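You operate a simulated robot arm through the tools that you are given. There is no shell and no other tool.

You run a simulated two-armed robot. Do the job below in one go: nothing can be reset, and whatever is moved stays where it is left.

Task
Make up the blend on the recipe board in the open glass jar.
Fine: two measures of the top flour, then one of the bottom one; the jar ends on the sliding tray under that last hopper; spill nothing, push no other lever, leave the other jar. Set down upright: glass jar.

The check looks at the end state, three seconds after you hand in, the way a careful person would. Anything else that was tipped, shoved, dropped, spilled or broken makes it a failure.

Robot
Two 7-joint arms with three-finger grippers on one trunk that stands fixed in place. Base frame: the origin is at the foot of the trunk, x ahead of it, y to its left, z up. Units: m, rad, N and s.
The left shoulder is at [0.03, 0.124, 1.133], the right one opposite. With the tool pointing down near the work surface each hand reaches from about 0.1 to 0.78 m from the base axis, measured 20 degrees to its own side. Payload 2.2 kg a hand.
The TCP of each hand is the grasp point between the finger pads, 0.028 m short of the fingertips. In the tool frame z runs along the fingers and y along their closing line. The gripper opens to 0.102 m; its body begins 0.071 m behind the TCP.
Orientation is told as [roll, pitch, yaw] about the base's x, y, z axes, in that order, counted from this pose: with the fingers straight down and closing along the base's y, the tool's x points along the base's -x, its y along +y and its z along -z.

Tools
- The arms move only by the tool arm_command. It takes "left_targets", "right_targets" or both (then of equal length, played together; a hand with none holds still); each is a list of rows, each a list of 7 numbers: the opening, from 0 (shut) to 1 (fully open), then the shift along the tool's x, y, z in m, then the turn, a rotation vector about the tool's x, y, z in rad. In form: [[grip, x, y, z, wx, wy, wz], ...]. A call has 1 to 20 rows; each row shifts and turns the commanded pose from where the row before left it, along the tool's axes as they then stand. Rows are played at 5 a second. More than 0.05 m and 0.15 rad between two rows, or a gripper value outside its range, and nothing of the call is played. A pose out of reach is approached as far as the arm can. The call stops where the force on the tool passes 40 N (or 10 N more than at its start, if that is more) or the arm is blocked; 0.2 s more then pass. Each finger travels about 0.1436 m/s and halts on what it meets, pressing with about 28 N; the grip force reading is that of the motor and also rises with nothing between the fingers. The clock runs only during rows and for 0.2 s after the last one: add rows that do not move to give the fingers time. It gives the time, the measured TCP pose, the force on the tool (base axes), the opening and the grip force at its end, in the units of the frame above (readings bear some noise), with the torque about the TCP (base axes, N m) and any sound that the robot's microphone picked up.
- Cameras (640 x 400 px; columns grow to the right, rows downward): "scene" is now at [0.045, -0.0252, 1.8497]; the picture's right is [-0.34, -0.94, 0.00], its down [-0.71, 0.25, -0.66] and it looks along [0.62, -0.22, -0.75] (base axes); focal length 365 px, centre (320, 200). "left" rides on the left gripper at [0.072, 0.038, -0.086] in its tool frame; the picture's right is [-0.46, 0.89, 0.00], its down [-0.60, -0.32, -0.73] and it looks along [-0.65, -0.34, 0.68] (tool axes); focal length 256 px, centre (320, 200). "right" rides on the right gripper at [0.069, 0.044, -0.086] in its tool frame; the picture's right is [-0.54, 0.84, 0.00], its down [-0.58, -0.37, -0.73] and it looks along [-0.62, -0.39, 0.68] (tool axes); focal length 256 px, centre (320, 200). There is no depth. A picture from a camera that has moved, and an enlarged one, comes with that camera's place and axes in the base frame and with its lens.
- camera(camera): a new picture of that camera. No time passes.
- raise_lower(by): moves the trunk up (or, below 0, down) by that many m; the arms and the scene camera ride with it, the base frame stays. It gives what a move gives, with no picture.
- pan_tilt(pan, tilt): turns the head with the scene camera to pan (to the left, within 2.496 rad either way) and tilt (down, from -0.506 to 1.204), counted from straight ahead of the robot. It gives what a move gives.
- enlarge(camera, box): a new picture of the part [left, top, right, bottom] of that camera's present view, enlarged. No time passes.
- job_done(): hands the job in; it is judged then, once.

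Places have to be worked out from the pictures, the camera data and where the tool is seen. Open the grippers and draw the arms clear of the work before you hand the job in, unless the task says otherwise.

The tools are called after "Emit:" as name(argument=value, ...) on one line, values as JSON. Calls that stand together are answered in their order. arm_command: Moves the arms, as the interface text tells. Its arguments: {"type":"object","properties":{"left_targets":{"type":"array"},"right_targets":{"type":"array"}},"required":[]} The other tools are called the same way: raise_lower (by) moves the trunk up or down; pan_tilt (pan, tilt) turns the head that bears the scene camera; camera (camera) takes a picture; enlarge (camera, box) takes an enlarged picture of a part of a camera's view; job_done () hands the job in.

At the start:

```text
time_s: 0.0
left_ee_pos: [0.56, 0.1061, 1.3221]
left_tcp_rot: [0.0, 0.001, -0.001]
left_force: [-0.5, -0.1, 0.6]
left_moment: [0.01, -0.02, -0.02]
left_grip_width: 0.1022
left_grasp_force: 0.0
right_ee_pos: [0.5006, -0.4106, 1.2838]
right_tcp_rot: [0.0, 0.0, -0.002]
right_force: [-0.4, -0.3, 1.4]
right_moment: [-0.02, 0.01, -0.01]
right_grip_width: 0.1021
right_grasp_force: 0.1
trunk travel left (down, up): [-0.375, 0.165]
head pan, tilt (commanded): [-0.344, 0.85]
```

scene: 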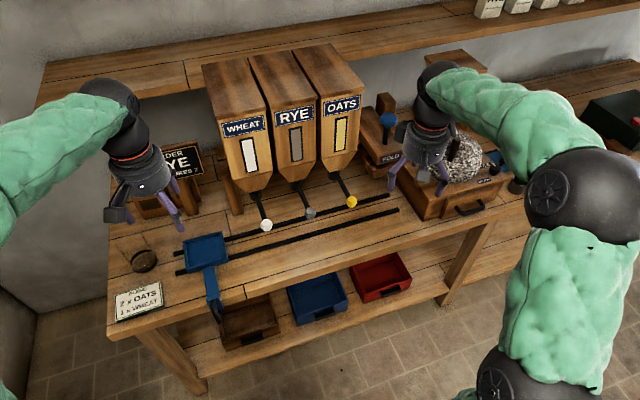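
right: 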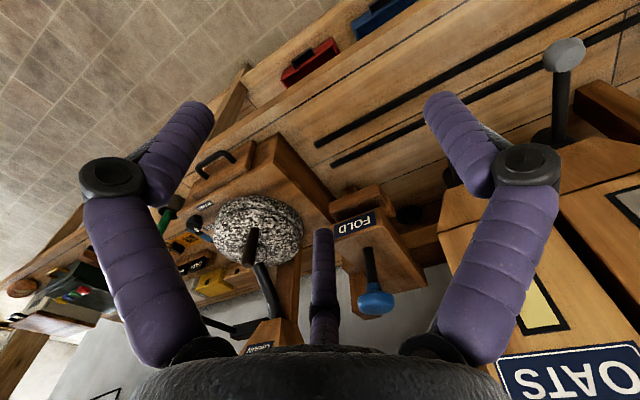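
left: 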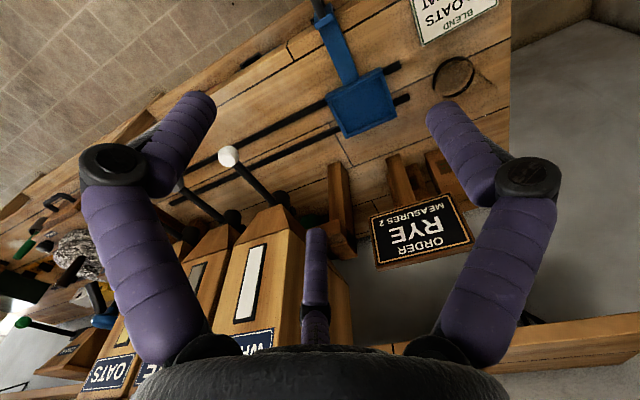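

I'll begin by looking closely at the recipe board, the hoppers, the levers and the jars.

Emit:
enlarge(camera="scene", box=[80, 200, 280, 340])

Emit:
enlarge(camera="scene", box=[200, 80, 420, 250])

Emit:
enlarge(camera="left", box=[300, 0, 520, 140])

```text
2.86 times, centred on (180, 270) of scene
camera zoom: at [0.045, -0.0252, 1.8497], right [-0.34, -0.94, 0.0], down [-0.71, 0.25, -0.66], along [0.62, -0.22, -0.75], focal length 1042 px, centre (720, 0)
```

zoom: 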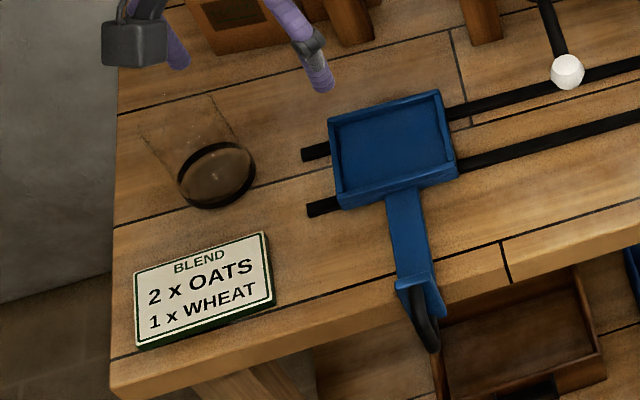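

```text
2.35 times, centred on (310, 165) of scene
camera zoom: at [0.045, -0.0252, 1.8497], right [-0.34, -0.94, 0.0], down [-0.71, 0.25, -0.66], along [0.62, -0.22, -0.75], focal length 858 px, centre (344, 282)
```

zoom: 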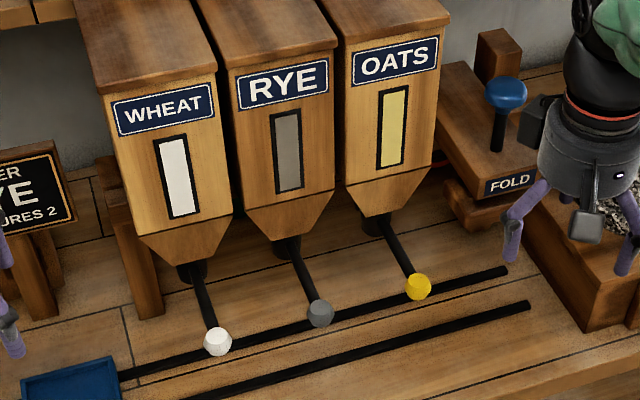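

```text
2.86 times, centred on (410, 70) of left
camera zoom: at [0.4874, 0.1451, 1.4067], right [0.47, 0.88, 0.0], down [0.6, -0.32, 0.73], along [0.65, -0.34, -0.68], focal length 731 px, centre (63, 571)
```

zoom: 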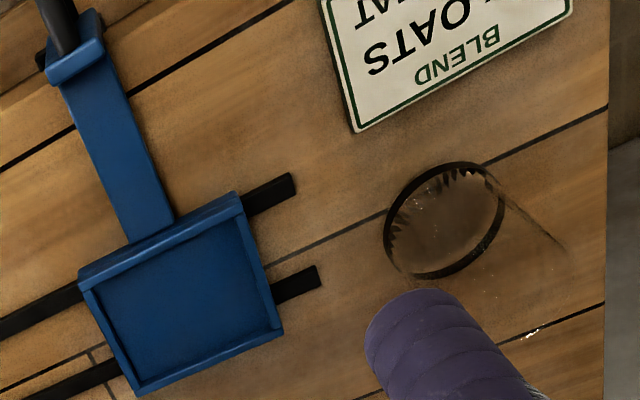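

The board reads 2 x OATS, then 1 x WHEAT, and the jar stands at the far left behind the board. I'll pan the head to see the rest of the bench, including the other jar.

Emit:
pan_tilt(pan=0.2, tilt=0.75)

Emit:
camera(camera="scene")

Emit:
pan_tilt(pan=-0.9, tilt=0.6)

Emit:
camera(camera="scene")

Emit:
pan_tilt(pan=0.0, tilt=0.3)

Emit:
camera(camera="scene")

```text
time_s: 1.0
left_ee_pos: [0.5596, 0.1068, 1.3219]
left_tcp_rot: [0.0, 0.0, -0.002]
left_force: [0.4, 0.5, 0.1]
left_moment: [0.03, -0.02, 0.0]
left_grip_width: 0.1017
left_grasp_force: 0.0
right_ee_pos: [0.501, -0.411, 1.2848]
right_tcp_rot: [0.002, 0.0, -0.001]
right_force: [-0.3, -0.3, 0.1]
right_moment: [0.0, -0.02, 0.0]
right_grip_width: 0.1022
right_grasp_force: 0.1
trunk travel left (down, up): [-0.375, 0.165]
head pan, tilt (commanded): [0.201, 0.75]
```

```text
taken
camera scene: at [0.0526, 0.0176, 1.8577], right [0.2, -0.98, 0.0], down [-0.67, -0.14, -0.73], along [0.72, 0.14, -0.68], focal length 365 px, centre (320, 200)
```

scene: 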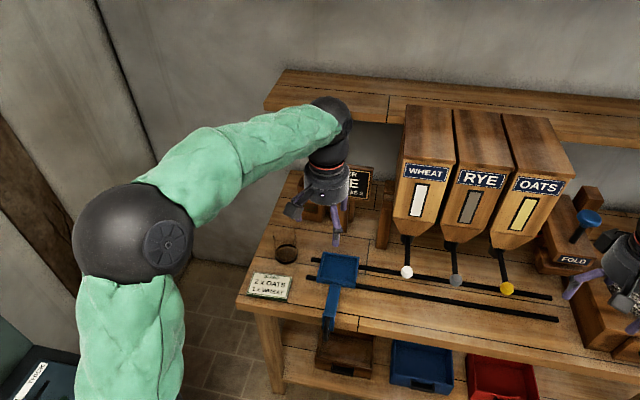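

```text
time_s: 2.3
left_ee_pos: [0.5601, 0.1071, 1.3215]
left_tcp_rot: [0.0, -0.001, -0.002]
left_force: [0.3, -0.5, -0.9]
left_moment: [-0.04, -0.02, -0.03]
left_grip_width: 0.1019
left_grasp_force: 0.0
right_ee_pos: [0.501, -0.4108, 1.2847]
right_tcp_rot: [0.0, 0.001, -0.002]
right_force: [-0.5, -0.6, 0.6]
right_moment: [-0.02, 0.01, 0.01]
right_grip_width: 0.1019
right_grasp_force: 0.0
trunk travel left (down, up): [-0.375, 0.165]
head pan, tilt (commanded): [-0.901, 0.6]
```

```text
taken
camera scene: at [0.0263, -0.068, 1.8706], right [-0.78, -0.62, 0.0], down [-0.35, 0.44, -0.82], along [0.51, -0.65, -0.57], focal length 365 px, centre (320, 200)
```

scene: 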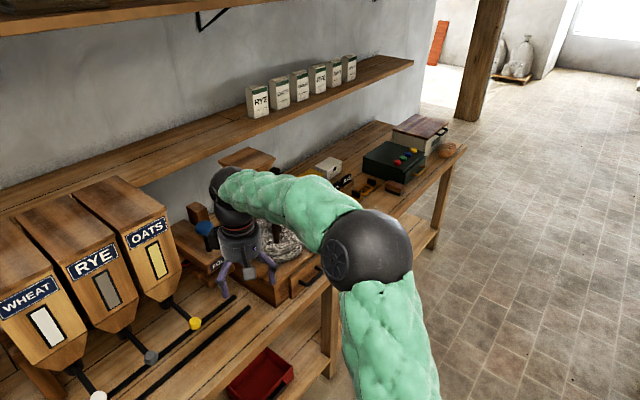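

```text
time_s: 3.5
left_ee_pos: [0.5598, 0.1069, 1.3211]
left_tcp_rot: [-0.001, 0.001, -0.001]
left_force: [0.2, 0.4, 0.5]
left_moment: [0.0, 0.0, 0.01]
left_grip_width: 0.1018
left_grasp_force: 0.1
right_ee_pos: [0.5006, -0.4095, 1.2835]
right_tcp_rot: [-0.001, -0.001, -0.004]
right_force: [0.2, -0.5, -0.4]
right_moment: [-0.02, 0.0, 0.0]
right_grip_width: 0.1022
right_grasp_force: 0.1
trunk travel left (down, up): [-0.375, 0.165]
head pan, tilt (commanded): [0.0, 0.3]
```

```text
taken
camera scene: at [0.0647, 0.0011, 1.898], right [0.0, -1.0, 0.0], down [-0.3, 0.0, -0.96], along [0.96, 0.0, -0.3], focal length 365 px, centre (320, 200)
```

scene: 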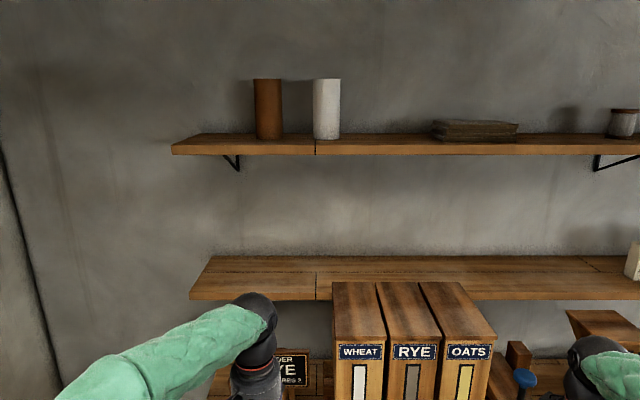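

The bench continues right with grinding gear; the hoppers, rails and jar are on the left. I'll aim the head at the jar, tray and hoppers and enlarge.

Emit:
pan_tilt(pan=0.0, tilt=0.8)

Emit:
camera(camera="scene")

Emit:
enlarge(camera="scene", box=[180, 160, 340, 260])

Emit:
enlarge(camera="scene", box=[320, 140, 480, 240])

```text
time_s: 4.4
left_ee_pos: [0.5595, 0.1068, 1.3209]
left_tcp_rot: [-0.001, 0.0, -0.003]
left_force: [0.6, 0.1, 0.5]
left_moment: [0.0, -0.01, -0.01]
left_grip_width: 0.1023
left_grasp_force: 0.1
right_ee_pos: [0.5015, -0.4105, 1.2848]
right_tcp_rot: [-0.001, -0.001, -0.003]
right_force: [0.2, 0.0, -0.5]
right_moment: [-0.01, 0.01, 0.0]
right_grip_width: 0.1017
right_grasp_force: 0.1
trunk travel left (down, up): [-0.375, 0.165]
head pan, tilt (commanded): [0.0, 0.799]
```

```text
taken
camera scene: at [0.0521, 0.0012, 1.8538], right [0.0, -1.0, 0.0], down [-0.72, 0.0, -0.7], along [0.7, 0.0, -0.72], focal length 365 px, centre (320, 200)
```

scene: 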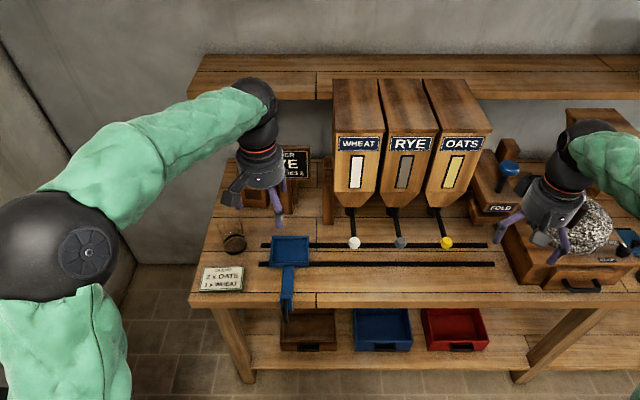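

```text
4.00 times, centred on (260, 210) of scene
camera zoom: at [0.0521, 0.0012, 1.8538], right [0.0, -1.0, 0.0], down [-0.72, 0.0, -0.7], along [0.7, 0.0, -0.72], focal length 1459 px, centre (560, 160)
```

zoom: 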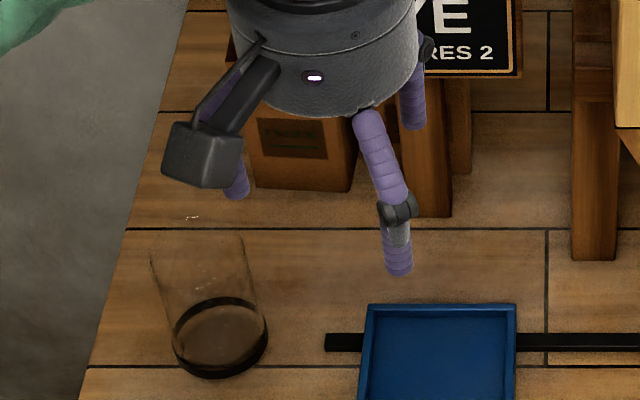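

```text
4.00 times, centred on (400, 190) of scene
camera zoom: at [0.0521, 0.0012, 1.8538], right [0.0, -1.0, 0.0], down [-0.72, 0.0, -0.7], along [0.7, 0.0, -0.72], focal length 1459 px, centre (0, 240)
```

zoom: 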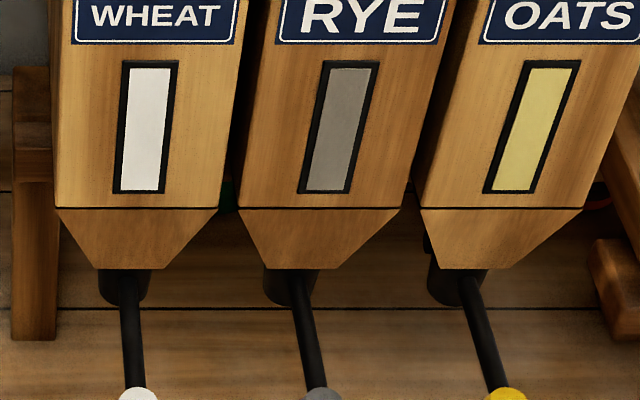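

Working from two views I put the bench top at about z 0.83, the jar near (0.82, 0.30), the tray near (0.79, 0.10) and the white knob near (0.63, -0.09, 1.09). Next I'll look closely at the tray handle and the jar.

Emit:
enlarge(camera="scene", box=[230, 220, 350, 330])

Emit:
enlarge(camera="left", box=[240, 0, 420, 160])

Emit:
enlarge(camera="left", box=[150, 100, 330, 260])

Emit:
enlarge(camera="right", box=[440, 0, 640, 160])

```text
3.64 times, centred on (290, 275) of scene
camera zoom: at [0.0521, 0.0012, 1.8538], right [0.0, -1.0, 0.0], down [-0.72, 0.0, -0.7], along [0.7, 0.0, -0.72], focal length 1327 px, centre (429, -73)
```

zoom: 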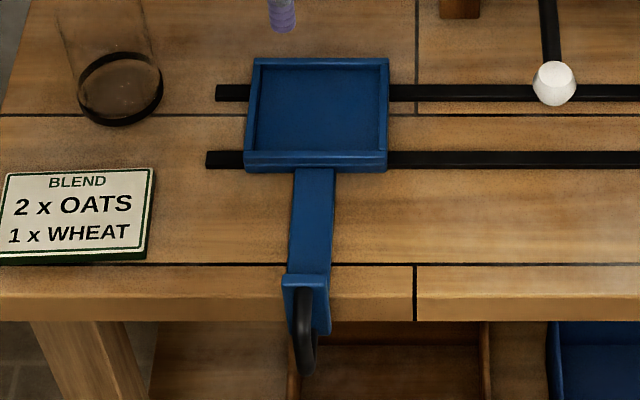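

```text
2.50 times, centred on (330, 80) of left
camera zoom: at [0.4874, 0.1451, 1.4067], right [0.47, 0.88, 0.0], down [0.6, -0.32, 0.73], along [0.65, -0.34, -0.68], focal length 640 px, centre (295, 500)
```

zoom: 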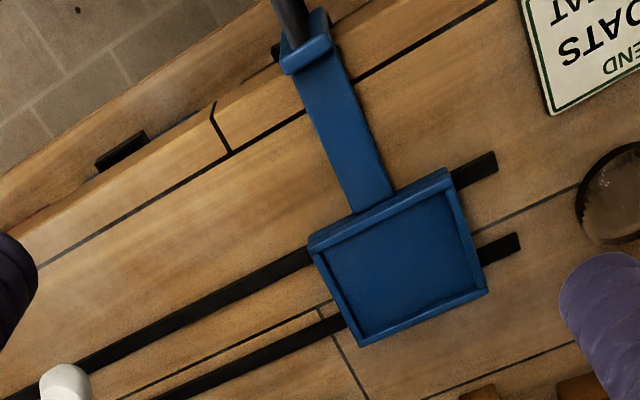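

```text
2.50 times, centred on (240, 180) of left
camera zoom: at [0.4874, 0.1451, 1.4067], right [0.47, 0.88, 0.0], down [0.6, -0.32, 0.73], along [0.65, -0.34, -0.68], focal length 640 px, centre (520, 250)
```

zoom: 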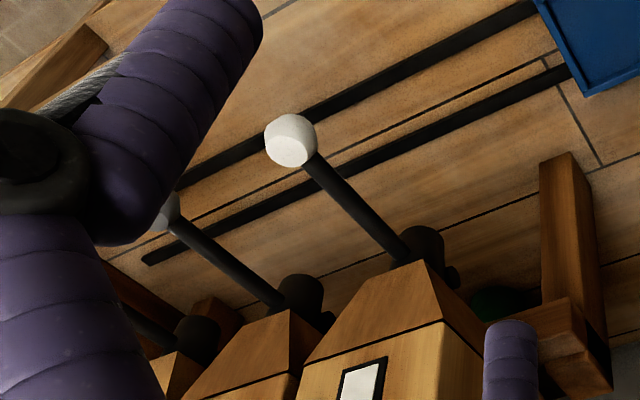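

```text
2.50 times, centred on (540, 80) of right
camera zoom: at [0.4313, -0.3664, 1.3709], right [0.54, 0.84, 0.0], down [0.58, -0.37, 0.73], along [0.62, -0.39, -0.68], focal length 640 px, centre (-230, 500)
```

zoom: 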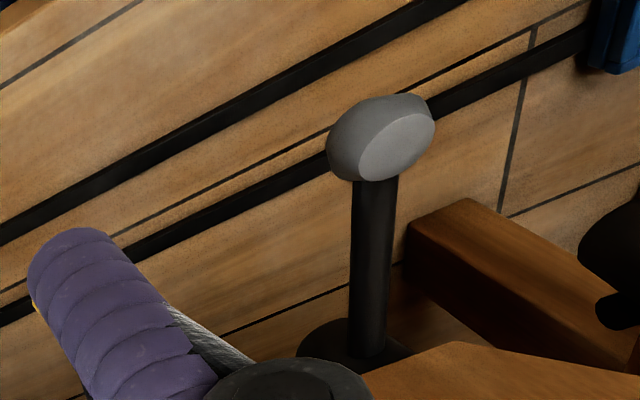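

The tray handle is a vertical D-loop on a plate at the bench's front edge, near (0.57, 0.10, 0.85). The jar is too far for a straight-down grasp, so I'll bring the left hand in front of it, tilted forward about 50°, and look with the wrist camera.

Emit:
arm_command(left_targets=[[1, -0.0033, 0.029, 0.0333, 0, 0, 0], [1, -0.0033, 0.029, 0.0333, 0, 0, 0], [1, -0.0033, 0.029, 0.0333, 0, 0, 0], [1, -0.0033, 0.029, 0.0333, 0, 0, 0], [1, -0.0033, 0.029, 0.0333, 0, 0, 0], [1, -0.0033, 0.029, 0.0333, 0, 0, 0], [1, 0, 0, 0, 0, -0.15, 0], [1, 0, 0, 0, 0, -0.15, 0], [1, 0, 0, 0, 0, -0.15, 0], [1, 0, 0, 0, 0, -0.15, 0], [1, 0, 0, 0, 0, -0.15, 0], [1, 0, 0, 0, 0, -0.15, 0], [1, 0, 0, 0, 0, 0, 0], [1, 0, 0, 0, 0, 0, 0]])

Emit:
camera(camera="left")

Emit:
camera(camera="scene")

```text
time_s: 7.4
left_ee_pos: [0.5798, 0.2829, 1.1225]
left_tcp_rot: [0.009, -0.835, 0.001]
left_force: [-0.5, 0.0, 0.3]
left_moment: [-0.01, 0.01, -0.03]
left_grip_width: 0.1022
left_grasp_force: 0.0
left hand out of reach, approached as far as the arm can: row 12
right_ee_pos: [0.5007, -0.4093, 1.285]
right_tcp_rot: [0.0, -0.001, 0.0]
right_force: [-0.2, -0.5, 0.1]
right_moment: [0.04, -0.02, 0.01]
right_grip_width: 0.102
right_grasp_force: 0.0
trunk travel left (down, up): [-0.375, 0.165]
head pan, tilt (commanded): [0.0, 0.799]
```

```text
taken
camera left: at [0.4664, 0.3202, 1.1261], right [0.31, 0.89, 0.35], down [-0.13, -0.33, 0.94], along [0.94, -0.33, 0.02], focal length 256 px, centre (320, 200)
```

left: 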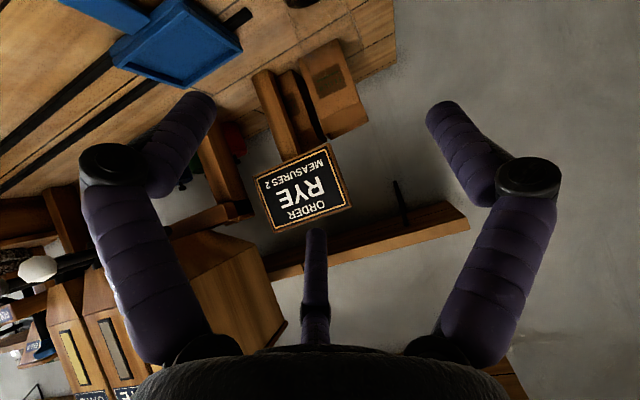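

```text
taken
camera scene: at [0.0515, 0.0008, 1.8537], right [0.0, -1.0, 0.0], down [-0.72, 0.0, -0.7], along [0.7, 0.0, -0.72], focal length 365 px, centre (320, 200)
```

scene: 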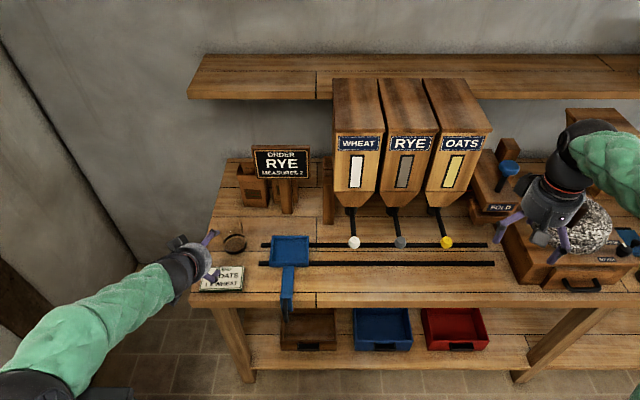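

The tilt stopped at about 0.835 rad here because of the arm's reach, and the jar's base just shows at the top edge of the wrist picture. I'll advance along the fingers, then re-measure the pose and the jar.

Emit:
arm_command(left_targets=[[1, 0, 0, 0.03, 0, 0, 0], [1, 0, 0, 0.03, 0, 0, 0], [1, 0, 0, 0.03, 0, 0, 0], [1, 0, 0, 0.03, 0, 0, 0], [1, 0, 0, 0.02, 0, 0, 0], [1, 0, 0, 0, 0, 0, 0]])

Emit:
camera(camera="left")

Emit:
enlarge(camera="scene", box=[180, 180, 300, 280])

```text
time_s: 8.8
left_ee_pos: [0.6836, 0.2815, 1.0276]
left_tcp_rot: [0.011, -0.833, 0.0]
left_force: [0.0, 0.1, 0.0]
left_moment: [-0.01, 0.03, -0.01]
left_grip_width: 0.1019
left_grasp_force: 0.0
right_ee_pos: [0.5008, -0.4098, 1.2844]
right_tcp_rot: [-0.001, 0.001, -0.002]
right_force: [-0.5, 0.6, 1.3]
right_moment: [-0.01, -0.01, 0.01]
right_grip_width: 0.1022
right_grasp_force: 0.1
trunk travel left (down, up): [-0.375, 0.165]
head pan, tilt (commanded): [0.0, 0.799]
```

```text
taken
camera left: at [0.5708, 0.3194, 1.0319], right [0.31, 0.89, 0.35], down [-0.13, -0.33, 0.94], along [0.94, -0.33, 0.02], focal length 256 px, centre (320, 200)
```

left: 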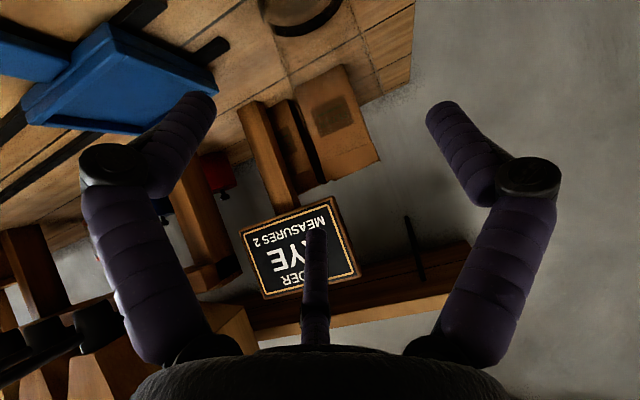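

```text
4.00 times, centred on (240, 230) of scene
camera zoom: at [0.0515, 0.0011, 1.8537], right [0.0, -1.0, 0.0], down [-0.72, 0.0, -0.7], along [0.7, 0.0, -0.72], focal length 1459 px, centre (640, 80)
```

zoom: 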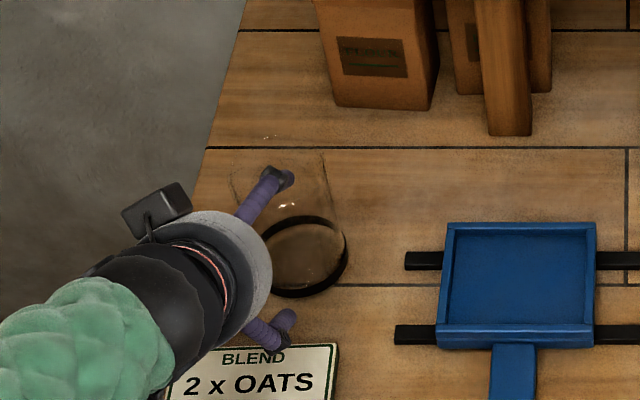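

The hand moves as commanded, but my estimates of the jar's height and distance disagree by about 3 cm. I'll tip the hand back towards vertical here to get a direct wrist view of the jar and triangulate again.

Emit:
arm_command(left_targets=[[1, 0, 0, -0.02, 0, 0.15, 0], [1, 0, 0, -0.02, 0, 0.15, 0], [1, 0, 0, 0, 0, 0.15, 0], [1, 0, 0, 0, 0, 0.1, 0], [1, 0, 0, 0, 0, 0, 0]])

Emit:
camera(camera="left")

Emit:
enlarge(camera="scene", box=[180, 180, 300, 280])

```text
time_s: 10.0
left_ee_pos: [0.6547, 0.2827, 1.0562]
left_tcp_rot: [0.007, -0.281, 0.007]
left_force: [-0.6, -0.6, -0.6]
left_moment: [-0.05, -0.01, -0.02]
left_grip_width: 0.1022
left_grasp_force: 0.1
right_ee_pos: [0.5006, -0.411, 1.2839]
right_tcp_rot: [0.001, 0.0, -0.001]
right_force: [-0.4, 0.5, -0.4]
right_moment: [0.0, 0.01, -0.01]
right_grip_width: 0.1022
right_grasp_force: 0.1
trunk travel left (down, up): [-0.375, 0.165]
head pan, tilt (commanded): [0.0, 0.799]
```

```text
taken
camera left: at [0.5616, 0.3187, 1.1189], right [0.44, 0.89, 0.14], down [0.38, -0.32, 0.87], along [0.81, -0.33, -0.48], focal length 256 px, centre (320, 200)
```

left: 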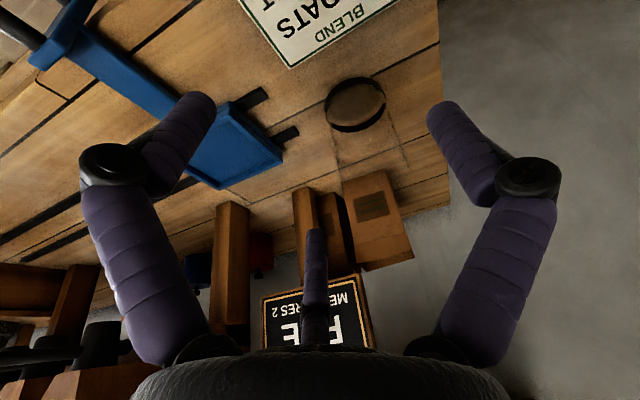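

```text
4.00 times, centred on (240, 230) of scene
camera zoom: at [0.0516, 0.0014, 1.8537], right [0.0, -1.0, 0.0], down [-0.72, 0.0, -0.7], along [0.7, 0.0, -0.72], focal length 1459 px, centre (640, 80)
```

zoom: 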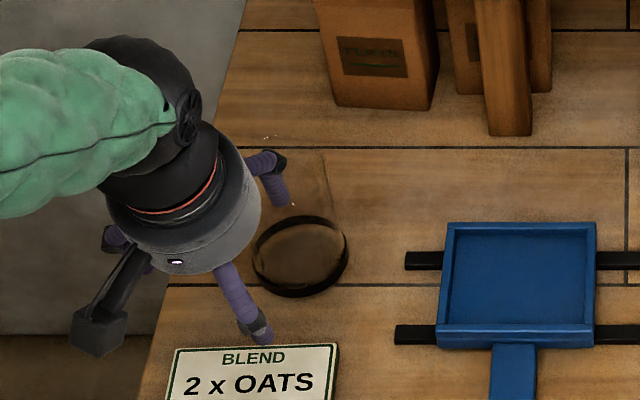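

Emit:
enlarge(camera="left", box=[240, 40, 440, 200])

```text
2.50 times, centred on (340, 120) of left
camera zoom: at [0.5616, 0.3187, 1.1189], right [0.44, 0.89, 0.14], down [0.38, -0.32, 0.87], along [0.81, -0.33, -0.48], focal length 640 px, centre (270, 400)
```

zoom: 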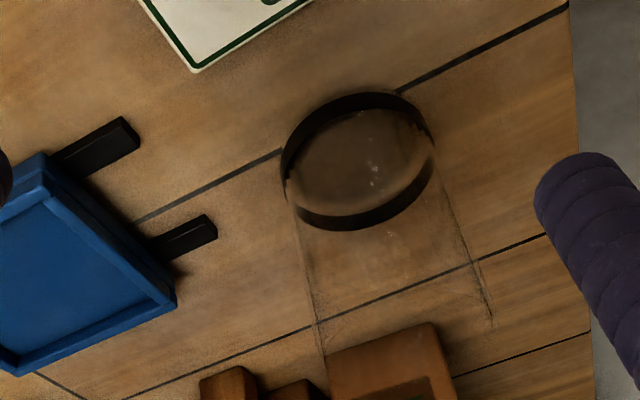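

Refined: bench top z ≈ 0.85, jar axis at about (0.81, 0.292), jar radius about 0.041 and rim about z 0.97; tray centre about (0.774, 0.102). A flatter hand tilt should hold the jar better, so I'll lift the left hand and lower the trunk by 0.2 m.

Emit:
arm_command(left_targets=[[1, 0.0081, 0, -0.044, 0, 0, 0], [1, 0.0081, 0, -0.044, 0, 0, 0], [1, 0.0081, 0, -0.044, 0, 0, 0], [1, 0.0081, 0, -0.044, 0, 0, 0], [1, 0.0081, 0, -0.044, 0, 0, 0], [1, 0, 0, 0, 0, 0, 0]])

Emit:
raise_lower(by=-0.2)

Emit:
camera(camera="scene")

Emit:
camera(camera="left")

Emit:
camera(camera="right")

```text
time_s: 11.4
left_ee_pos: [0.5535, 0.2818, 1.2541]
left_tcp_rot: [0.007, -0.282, 0.004]
left_force: [0.3, 0.0, -0.2]
left_moment: [0.0, 0.0, 0.03]
left_grip_width: 0.1017
left_grasp_force: 0.0
right_ee_pos: [0.5014, -0.4101, 1.2844]
right_tcp_rot: [-0.001, 0.002, -0.002]
right_force: [0.6, 0.5, -0.4]
right_moment: [-0.02, 0.02, 0.0]
right_grip_width: 0.1019
right_grasp_force: 0.0
trunk travel left (down, up): [-0.375, 0.165]
head pan, tilt (commanded): [0.0, 0.799]
```

```text
time_s: 13.6
left_ee_pos: [0.5525, 0.2814, 1.0566]
left_tcp_rot: [0.007, -0.282, 0.005]
left_force: [-0.2, -0.5, -0.3]
left_moment: [0.0, 0.0, -0.01]
left_grip_width: 0.1018
left_grasp_force: 0.0
right_ee_pos: [0.5021, -0.4111, 1.0841]
right_tcp_rot: [0.0, 0.0, -0.001]
right_force: [-0.4, 0.1, -0.4]
right_moment: [-0.02, 0.02, -0.03]
right_grip_width: 0.1021
right_grasp_force: 0.1
trunk travel left (down, up): [-0.175, 0.365]
head pan, tilt (commanded): [0.0, 0.799]
```

```text
taken
camera scene: at [0.0518, 0.0013, 1.6538], right [0.0, -1.0, 0.0], down [-0.72, 0.0, -0.7], along [0.7, 0.0, -0.72], focal length 365 px, centre (320, 200)
```

scene: 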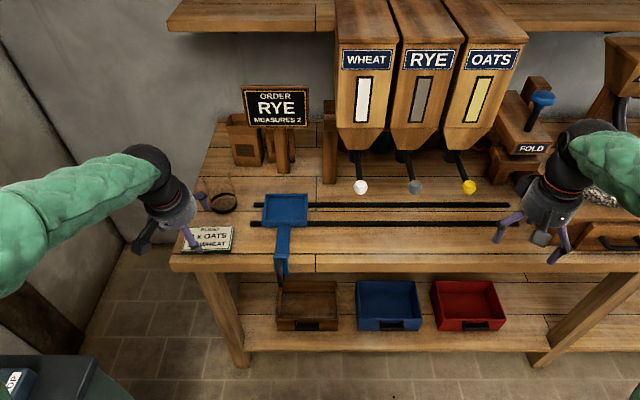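

```text
taken
camera left: at [0.459, 0.3179, 1.1174], right [0.44, 0.89, 0.14], down [0.38, -0.32, 0.87], along [0.81, -0.33, -0.48], focal length 256 px, centre (320, 200)
```

left: 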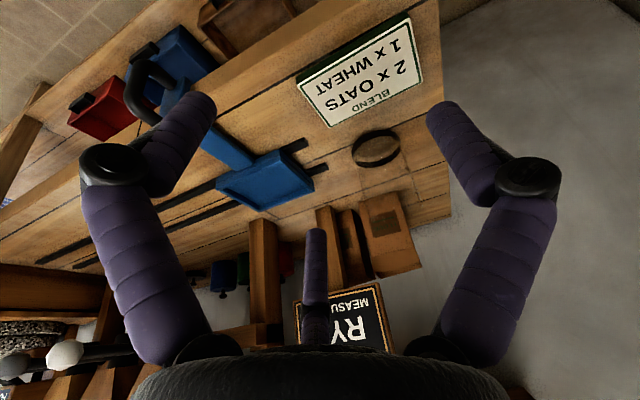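

```text
taken
camera right: at [0.4312, -0.3663, 1.1712], right [0.54, 0.84, 0.0], down [0.58, -0.37, 0.73], along [0.62, -0.39, -0.68], focal length 256 px, centre (320, 200)
```

right: 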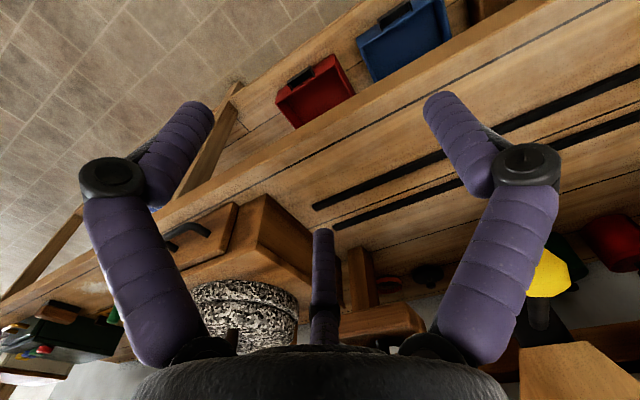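

Lowering the trunk gives a second viewpoint at a lower height. I'll enlarge both areas to refine the jar, tray, spout and knob positions.

Emit:
enlarge(camera="scene", box=[180, 170, 340, 270])

Emit:
enlarge(camera="scene", box=[330, 120, 490, 220])

```text
4.00 times, centred on (260, 220) of scene
camera zoom: at [0.0518, 0.0013, 1.6538], right [0.0, -1.0, 0.0], down [-0.72, 0.0, -0.7], along [0.7, 0.0, -0.72], focal length 1459 px, centre (560, 120)
```

zoom: 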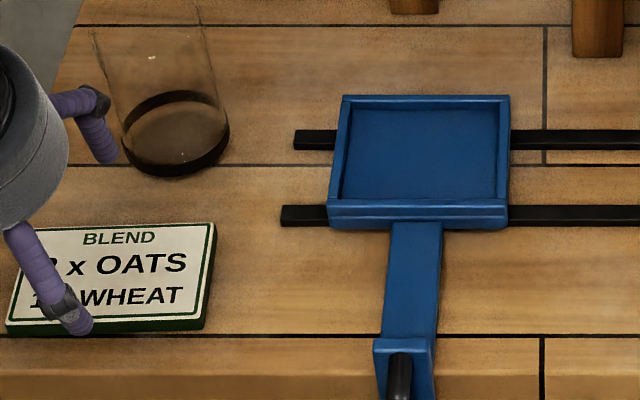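

```text
4.00 times, centred on (410, 170) of scene
camera zoom: at [0.0518, 0.0013, 1.6538], right [0.0, -1.0, 0.0], down [-0.72, 0.0, -0.7], along [0.7, 0.0, -0.72], focal length 1459 px, centre (-40, 320)
```

zoom: 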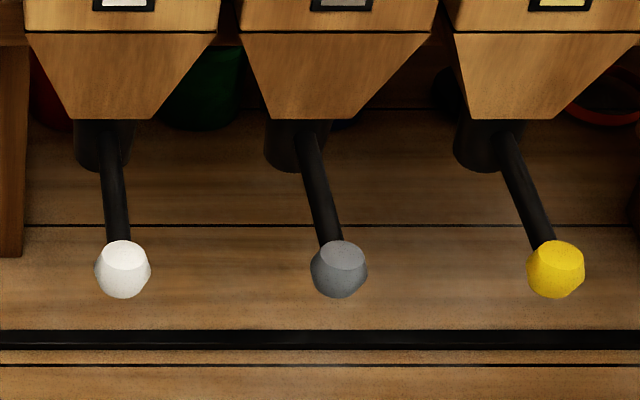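

The positions agree between both heights: jar (0.810, 0.292), table z 0.85, white knob (0.631, -0.088, 1.098), spout bottoms about z 1.065. Next I'll tilt the left hand further, to about 1.08 rad, and check that the arm can do it from this height.

Emit:
arm_command(left_targets=[[1, 0, 0, 0, 0, -0.14, 0], [1, 0, 0, 0, 0, -0.14, 0], [1, 0, 0, 0, 0, -0.14, 0], [1, 0, 0, 0, 0, -0.14, 0], [1, 0, 0, 0, 0, -0.14, 0], [1, 0, 0, 0, 0, -0.1, 0], [1, 0, 0, 0, 0, 0, 0], [1, 0, 0, 0, 0, 0, 0]])

Emit:
camera(camera="scene")

Emit:
camera(camera="left")

```text
time_s: 15.4
left_ee_pos: [0.554, 0.28, 1.0546]
left_tcp_rot: [0.009, -1.058, -0.005]
left_force: [0.2, -0.2, -0.4]
left_moment: [0.04, 0.0, -0.01]
left_grip_width: 0.102
left_grasp_force: 0.1
right_ee_pos: [0.5013, -0.4116, 1.0838]
right_tcp_rot: [-0.001, 0.0, -0.001]
right_force: [-0.3, -0.4, 0.0]
right_moment: [-0.01, -0.02, -0.03]
right_grip_width: 0.1021
right_grasp_force: 0.1
trunk travel left (down, up): [-0.175, 0.365]
head pan, tilt (commanded): [0.0, 0.799]
```

```text
taken
camera scene: at [0.052, 0.0012, 1.6537], right [0.0, -1.0, 0.0], down [-0.72, 0.0, -0.7], along [0.7, 0.0, -0.72], focal length 365 px, centre (320, 200)
```

scene: 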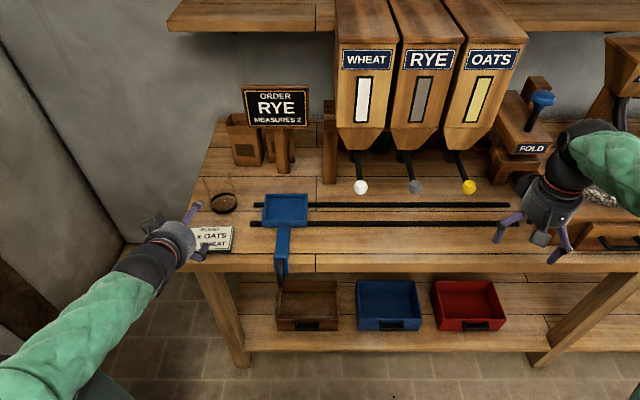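

```text
taken
camera left: at [0.4421, 0.318, 1.0338], right [0.23, 0.88, 0.41], down [-0.34, -0.32, 0.88], along [0.91, -0.34, 0.23], focal length 256 px, centre (320, 200)
```

left: 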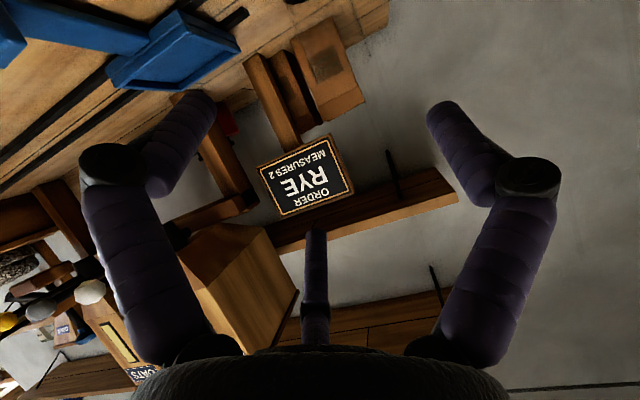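

The arm reaches a tilt of 1.058. I'll go to a pre-grasp point about 12 cm short of the jar along the finger direction and check alignment there.

Emit:
arm_command(left_targets=[[1, -0.0034, 0.0024, 0.0328, 0, 0, 0], [1, -0.0034, 0.0024, 0.0328, 0, 0, 0], [1, -0.0034, 0.0024, 0.0328, 0, 0, 0], [1, -0.0034, 0.0024, 0.0328, 0, 0, 0], [1, -0.0034, 0.0024, 0.0328, 0, 0, 0], [1, 0, 0, 0, 0, 0, 0]])

Emit:
camera(camera="left")

Emit:
enlarge(camera="scene", box=[140, 150, 300, 250])

```text
time_s: 16.8
left_ee_pos: [0.7079, 0.2941, 0.9958]
left_tcp_rot: [0.015, -1.084, -0.008]
left_force: [-0.4, 0.2, -0.1]
left_moment: [-0.02, -0.01, -0.01]
left_grip_width: 0.1019
left_grasp_force: 0.0
right_ee_pos: [0.5003, -0.41, 1.0862]
right_tcp_rot: [0.0, 0.001, -0.002]
right_force: [-0.9, 0.2, 1.1]
right_moment: [0.0, -0.01, -0.02]
right_grip_width: 0.1019
right_grasp_force: 0.1
trunk travel left (down, up): [-0.175, 0.365]
head pan, tilt (commanded): [0.0, 0.799]
```

```text
taken
camera left: at [0.5968, 0.3323, 0.9711], right [0.21, 0.88, 0.42], down [-0.36, -0.33, 0.87], along [0.91, -0.34, 0.25], focal length 256 px, centre (320, 200)
```

left: 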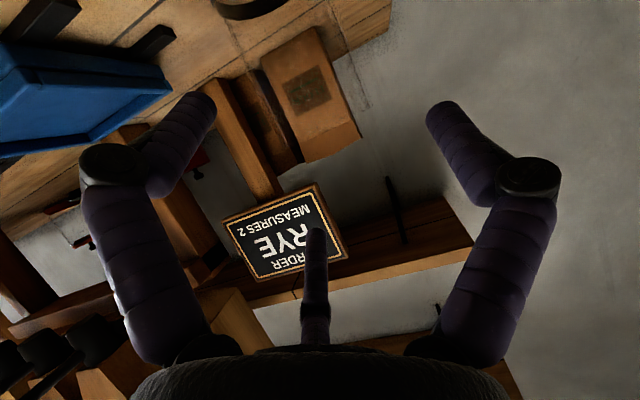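

```text
4.00 times, centred on (220, 200) of scene
camera zoom: at [0.0511, 0.0011, 1.6537], right [0.0, -1.0, 0.0], down [-0.72, 0.0, -0.7], along [0.7, 0.0, -0.72], focal length 1459 px, centre (720, 200)
```

zoom: 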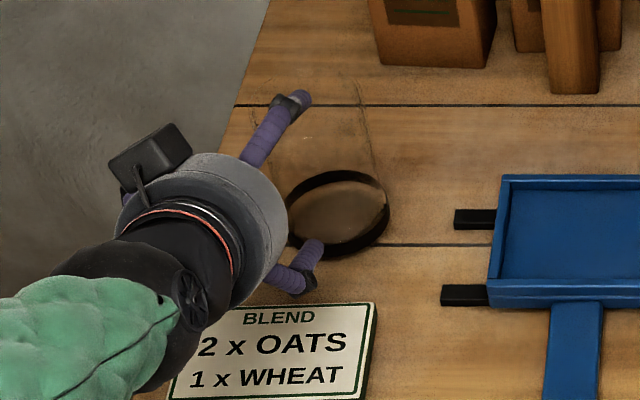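

The hand is lined up in y with the jar (TCP y 0.294 against jar 0.292). I'll advance most of the way with the fingers open, then check that they straddle the glass.

Emit:
arm_command(left_targets=[[1, 0.0026, -0.0005, 0.02, 0, 0, 0], [1, 0.0026, -0.0005, 0.02, 0, 0, 0], [1, 0.0026, -0.0005, 0.02, 0, 0, 0], [1, 0, 0, 0, 0, 0, 0]])

Emit:
camera(camera="left")

Emit:
enlarge(camera="scene", box=[160, 160, 280, 240])

```text
time_s: 17.8
left_ee_pos: [0.7565, 0.2928, 0.9592]
left_tcp_rot: [0.014, -1.083, -0.008]
left_force: [-0.4, -0.4, 0.0]
left_moment: [-0.02, 0.02, 0.03]
left_grip_width: 0.1019
left_grasp_force: 0.0
right_ee_pos: [0.4998, -0.4104, 1.0839]
right_tcp_rot: [0.0, 0.0, -0.002]
right_force: [0.2, 0.4, -0.1]
right_moment: [-0.03, -0.02, 0.04]
right_grip_width: 0.102
right_grasp_force: 0.0
trunk travel left (down, up): [-0.175, 0.365]
head pan, tilt (commanded): [0.0, 0.799]
```

```text
taken
camera left: at [0.6456, 0.3305, 0.9345], right [0.21, 0.88, 0.42], down [-0.36, -0.33, 0.87], along [0.91, -0.34, 0.25], focal length 256 px, centre (320, 200)
```

left: 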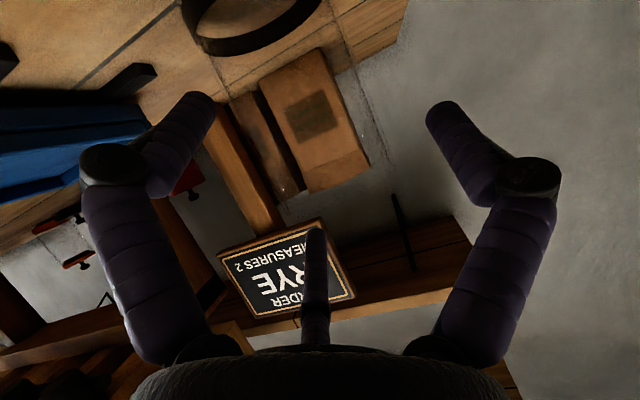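

```text
5.00 times, centred on (220, 200) of scene
camera zoom: at [0.0514, 0.0012, 1.6537], right [0.0, -1.0, 0.0], down [-0.72, 0.0, -0.7], along [0.7, 0.0, -0.72], focal length 1824 px, centre (820, 200)
```

zoom: 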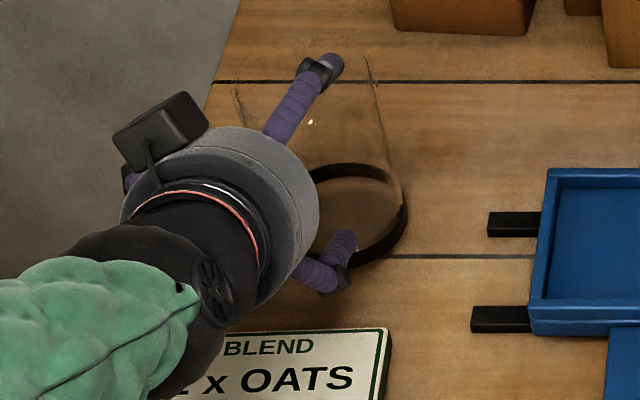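

The glass edges show centred between the fingers, as predicted. I'll advance the last 6 cm slowly so the TCP reaches the jar axis at z ≈ 0.93.

Emit:
arm_command(left_targets=[[1, 0.0002, -0.0002, 0.012, 0, 0, 0], [1, 0.0002, -0.0002, 0.012, 0, 0, 0], [1, 0.0002, -0.0002, 0.012, 0, 0, 0], [1, 0.0002, -0.0002, 0.012, 0, 0, 0], [1, 0, 0, 0.01, 0, 0, 0], [1, 0, 0, 0, 0, 0, 0]])

Emit:
camera(camera="left")

Emit:
enlarge(camera="scene", box=[160, 160, 280, 240])

```text
time_s: 19.2
left_ee_pos: [0.806, 0.2939, 0.9308]
left_tcp_rot: [0.016, -1.083, -0.007]
left_force: [0.1, 0.0, 0.0]
left_moment: [-0.02, -0.02, -0.01]
left_grip_width: 0.1019
left_grasp_force: 0.0
right_ee_pos: [0.5005, -0.4115, 1.0848]
right_tcp_rot: [0.001, -0.001, -0.002]
right_force: [0.5, 0.4, 0.3]
right_moment: [0.0, 0.02, 0.01]
right_grip_width: 0.1017
right_grasp_force: 0.1
trunk travel left (down, up): [-0.175, 0.365]
head pan, tilt (commanded): [0.0, 0.799]
```

```text
taken
camera left: at [0.6956, 0.3309, 0.9064], right [0.21, 0.88, 0.42], down [-0.36, -0.33, 0.87], along [0.91, -0.34, 0.25], focal length 256 px, centre (320, 200)
```

left: 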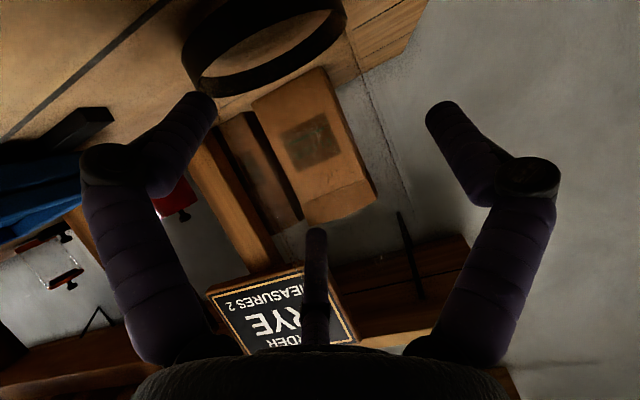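

```text
5.00 times, centred on (220, 200) of scene
camera zoom: at [0.0519, 0.0013, 1.6537], right [0.0, -1.0, 0.0], down [-0.72, 0.0, -0.7], along [0.7, 0.0, -0.72], focal length 1824 px, centre (820, 200)
```

zoom: 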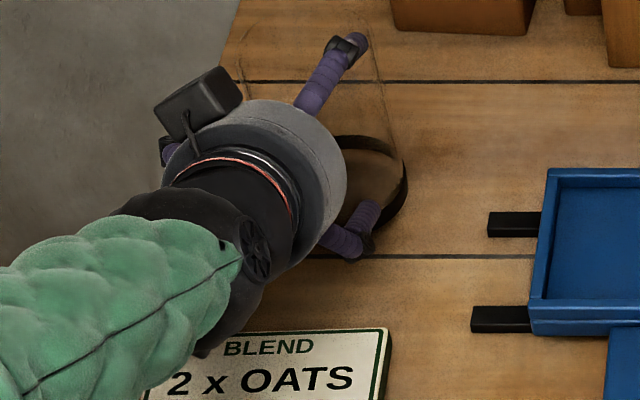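

The scene picture shows the jar slid about 2 cm forward, still upright. The three fingers sit 120° apart, so with the thumb sideways the lower finger met the glass. I'll back straight out and re-check the jar before turning the hand so two fingers straddle it with the thumb above the rim.

Emit:
arm_command(left_targets=[[1, 0, 0, -0.012, 0, 0, 0], [1, 0, 0, -0.015, 0, 0, 0], [1, 0, 0, -0.02, 0, 0, 0], [1, 0, 0, -0.03, 0, 0, 0], [1, 0, 0, -0.04, 0, 0, 0], [1, 0, 0, -0.03, 0, 0, 0], [1, 0, 0, 0, 0, 0, 0]])

Emit:
camera(camera="left")

Emit:
enlarge(camera="scene", box=[160, 160, 280, 240])

```text
time_s: 20.8
left_ee_pos: [0.6761, 0.2915, 0.9984]
left_tcp_rot: [0.015, -1.082, -0.008]
left_force: [0.7, 0.2, -0.1]
left_moment: [0.0, 0.05, 0.0]
left_grip_width: 0.102
left_grasp_force: 0.1
right_ee_pos: [0.5007, -0.4096, 1.0837]
right_tcp_rot: [0.001, 0.0, -0.001]
right_force: [-1.0, 0.5, 1.8]
right_moment: [-0.03, 0.01, 0.01]
right_grip_width: 0.1019
right_grasp_force: 0.1
trunk travel left (down, up): [-0.175, 0.365]
head pan, tilt (commanded): [0.0, 0.799]
```

```text
taken
camera left: at [0.5654, 0.3287, 0.9757], right [0.21, 0.88, 0.42], down [-0.36, -0.33, 0.87], along [0.91, -0.34, 0.25], focal length 256 px, centre (320, 200)
```

left: 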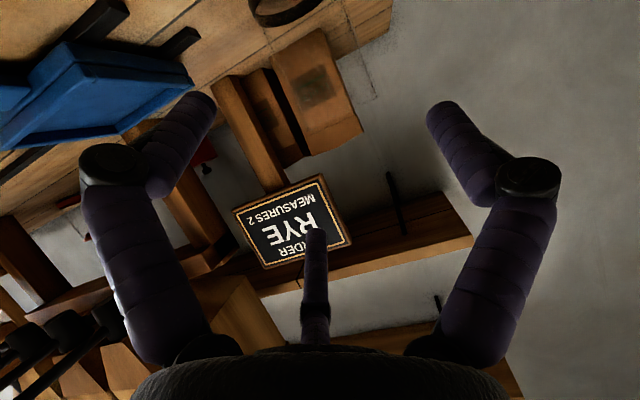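

```text
5.00 times, centred on (220, 200) of scene
camera zoom: at [0.0525, 0.0013, 1.6537], right [0.0, -1.0, 0.0], down [-0.72, 0.0, -0.7], along [0.7, 0.0, -0.72], focal length 1824 px, centre (820, 200)
```

zoom: 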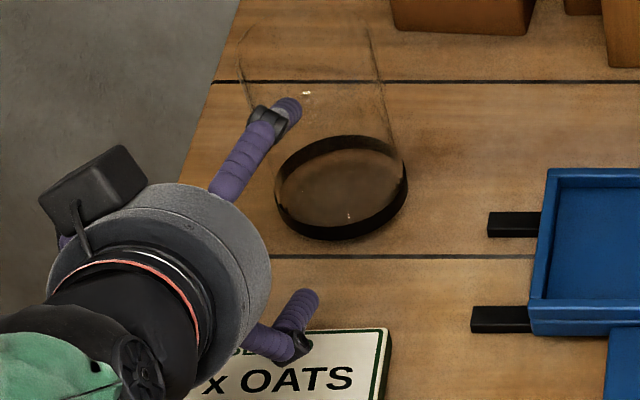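

The jar is upright and undamaged, now at about (0.839, 0.295). I'll rotate the hand +90° about the finger axis so the thumb is on top and the other two fingers are left and right.

Emit:
arm_command(left_targets=[[1, 0, 0, -0.01, 0, 0, 0.15], [1, 0, 0, 0, 0, 0, 0.15], [1, 0, 0, 0, 0, 0, 0.15], [1, 0, 0, 0, 0, 0, 0.15], [1, 0, 0, 0, 0, 0, 0.15], [1, 0, 0, 0, 0, 0, 0.15], [1, 0, 0, 0, 0, 0, 0.15], [1, 0, 0, 0, 0, 0, 0.15], [1, 0, 0, 0, 0, 0, 0.15], [1, 0, 0, 0, 0, 0, 0.15], [1, 0, 0, 0, 0, 0, 0.07], [1, 0, 0, 0, 0, 0, 0], [1, 0, 0, 0, 0, 0, 0]])

Emit:
camera(camera="left")

Emit:
camera(camera="scene")

```text
time_s: 23.6
left_ee_pos: [0.6666, 0.2921, 1.0044]
left_tcp_rot: [1.083, 0.005, -1.564]
left_force: [-0.2, 0.2, 0.0]
left_moment: [0.02, -0.01, -0.01]
left_grip_width: 0.1019
left_grasp_force: 0.0
right_ee_pos: [0.5006, -0.4109, 1.0856]
right_tcp_rot: [0.0, -0.001, -0.002]
right_force: [-0.1, -0.6, -0.2]
right_moment: [0.01, 0.01, -0.01]
right_grip_width: 0.1023
right_grasp_force: 0.1
trunk travel left (down, up): [-0.175, 0.365]
head pan, tilt (commanded): [0.0, 0.799]
```

```text
taken
camera left: at [0.6082, 0.3632, 1.0773], right [0.42, -0.47, 0.78], down [-0.79, -0.61, 0.06], along [0.45, -0.64, -0.62], focal length 256 px, centre (320, 200)
```

left: 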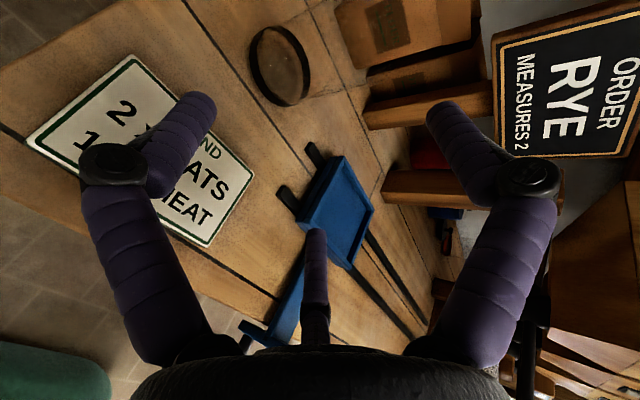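

```text
taken
camera scene: at [0.0519, 0.0012, 1.6537], right [0.0, -1.0, 0.0], down [-0.72, 0.0, -0.7], along [0.7, 0.0, -0.72], focal length 365 px, centre (320, 200)
```

scene: 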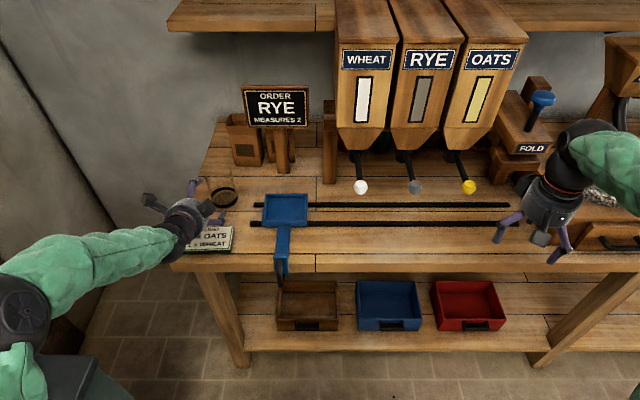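

The rotation worked: thumb up, camera now on the left side. This view sees the jar directly, so I'll enlarge it to pin down its position.

Emit:
enlarge(camera="left", box=[200, 0, 440, 150])

Emit:
enlarge(camera="scene", box=[130, 160, 290, 260])

```text
2.67 times, centred on (320, 75) of left
camera zoom: at [0.6082, 0.3632, 1.0773], right [0.42, -0.47, 0.78], down [-0.79, -0.61, 0.06], along [0.45, -0.64, -0.62], focal length 683 px, centre (320, 533)
```

zoom: 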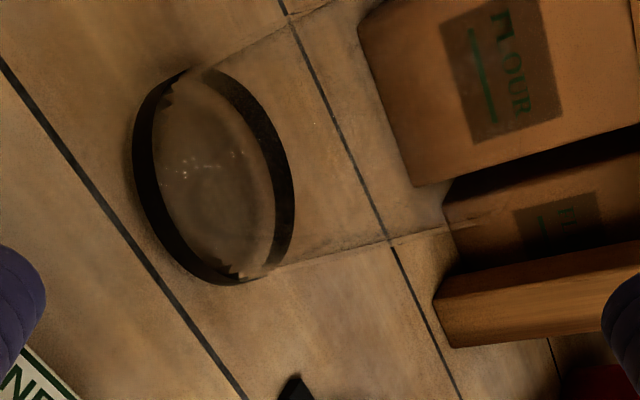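

```text
4.00 times, centred on (210, 210) of scene
camera zoom: at [0.0519, 0.0012, 1.6537], right [0.0, -1.0, 0.0], down [-0.72, 0.0, -0.7], along [0.7, 0.0, -0.72], focal length 1459 px, centre (760, 160)
```

zoom: 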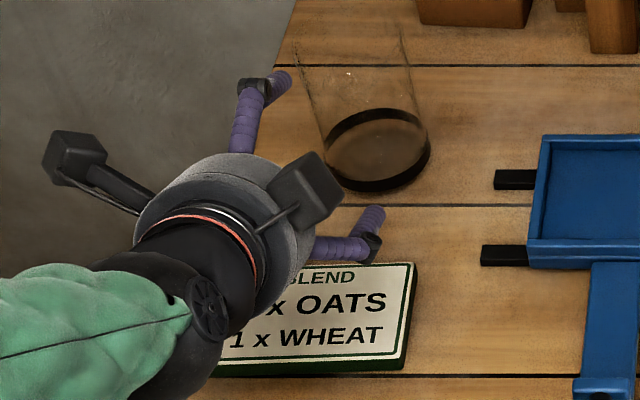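

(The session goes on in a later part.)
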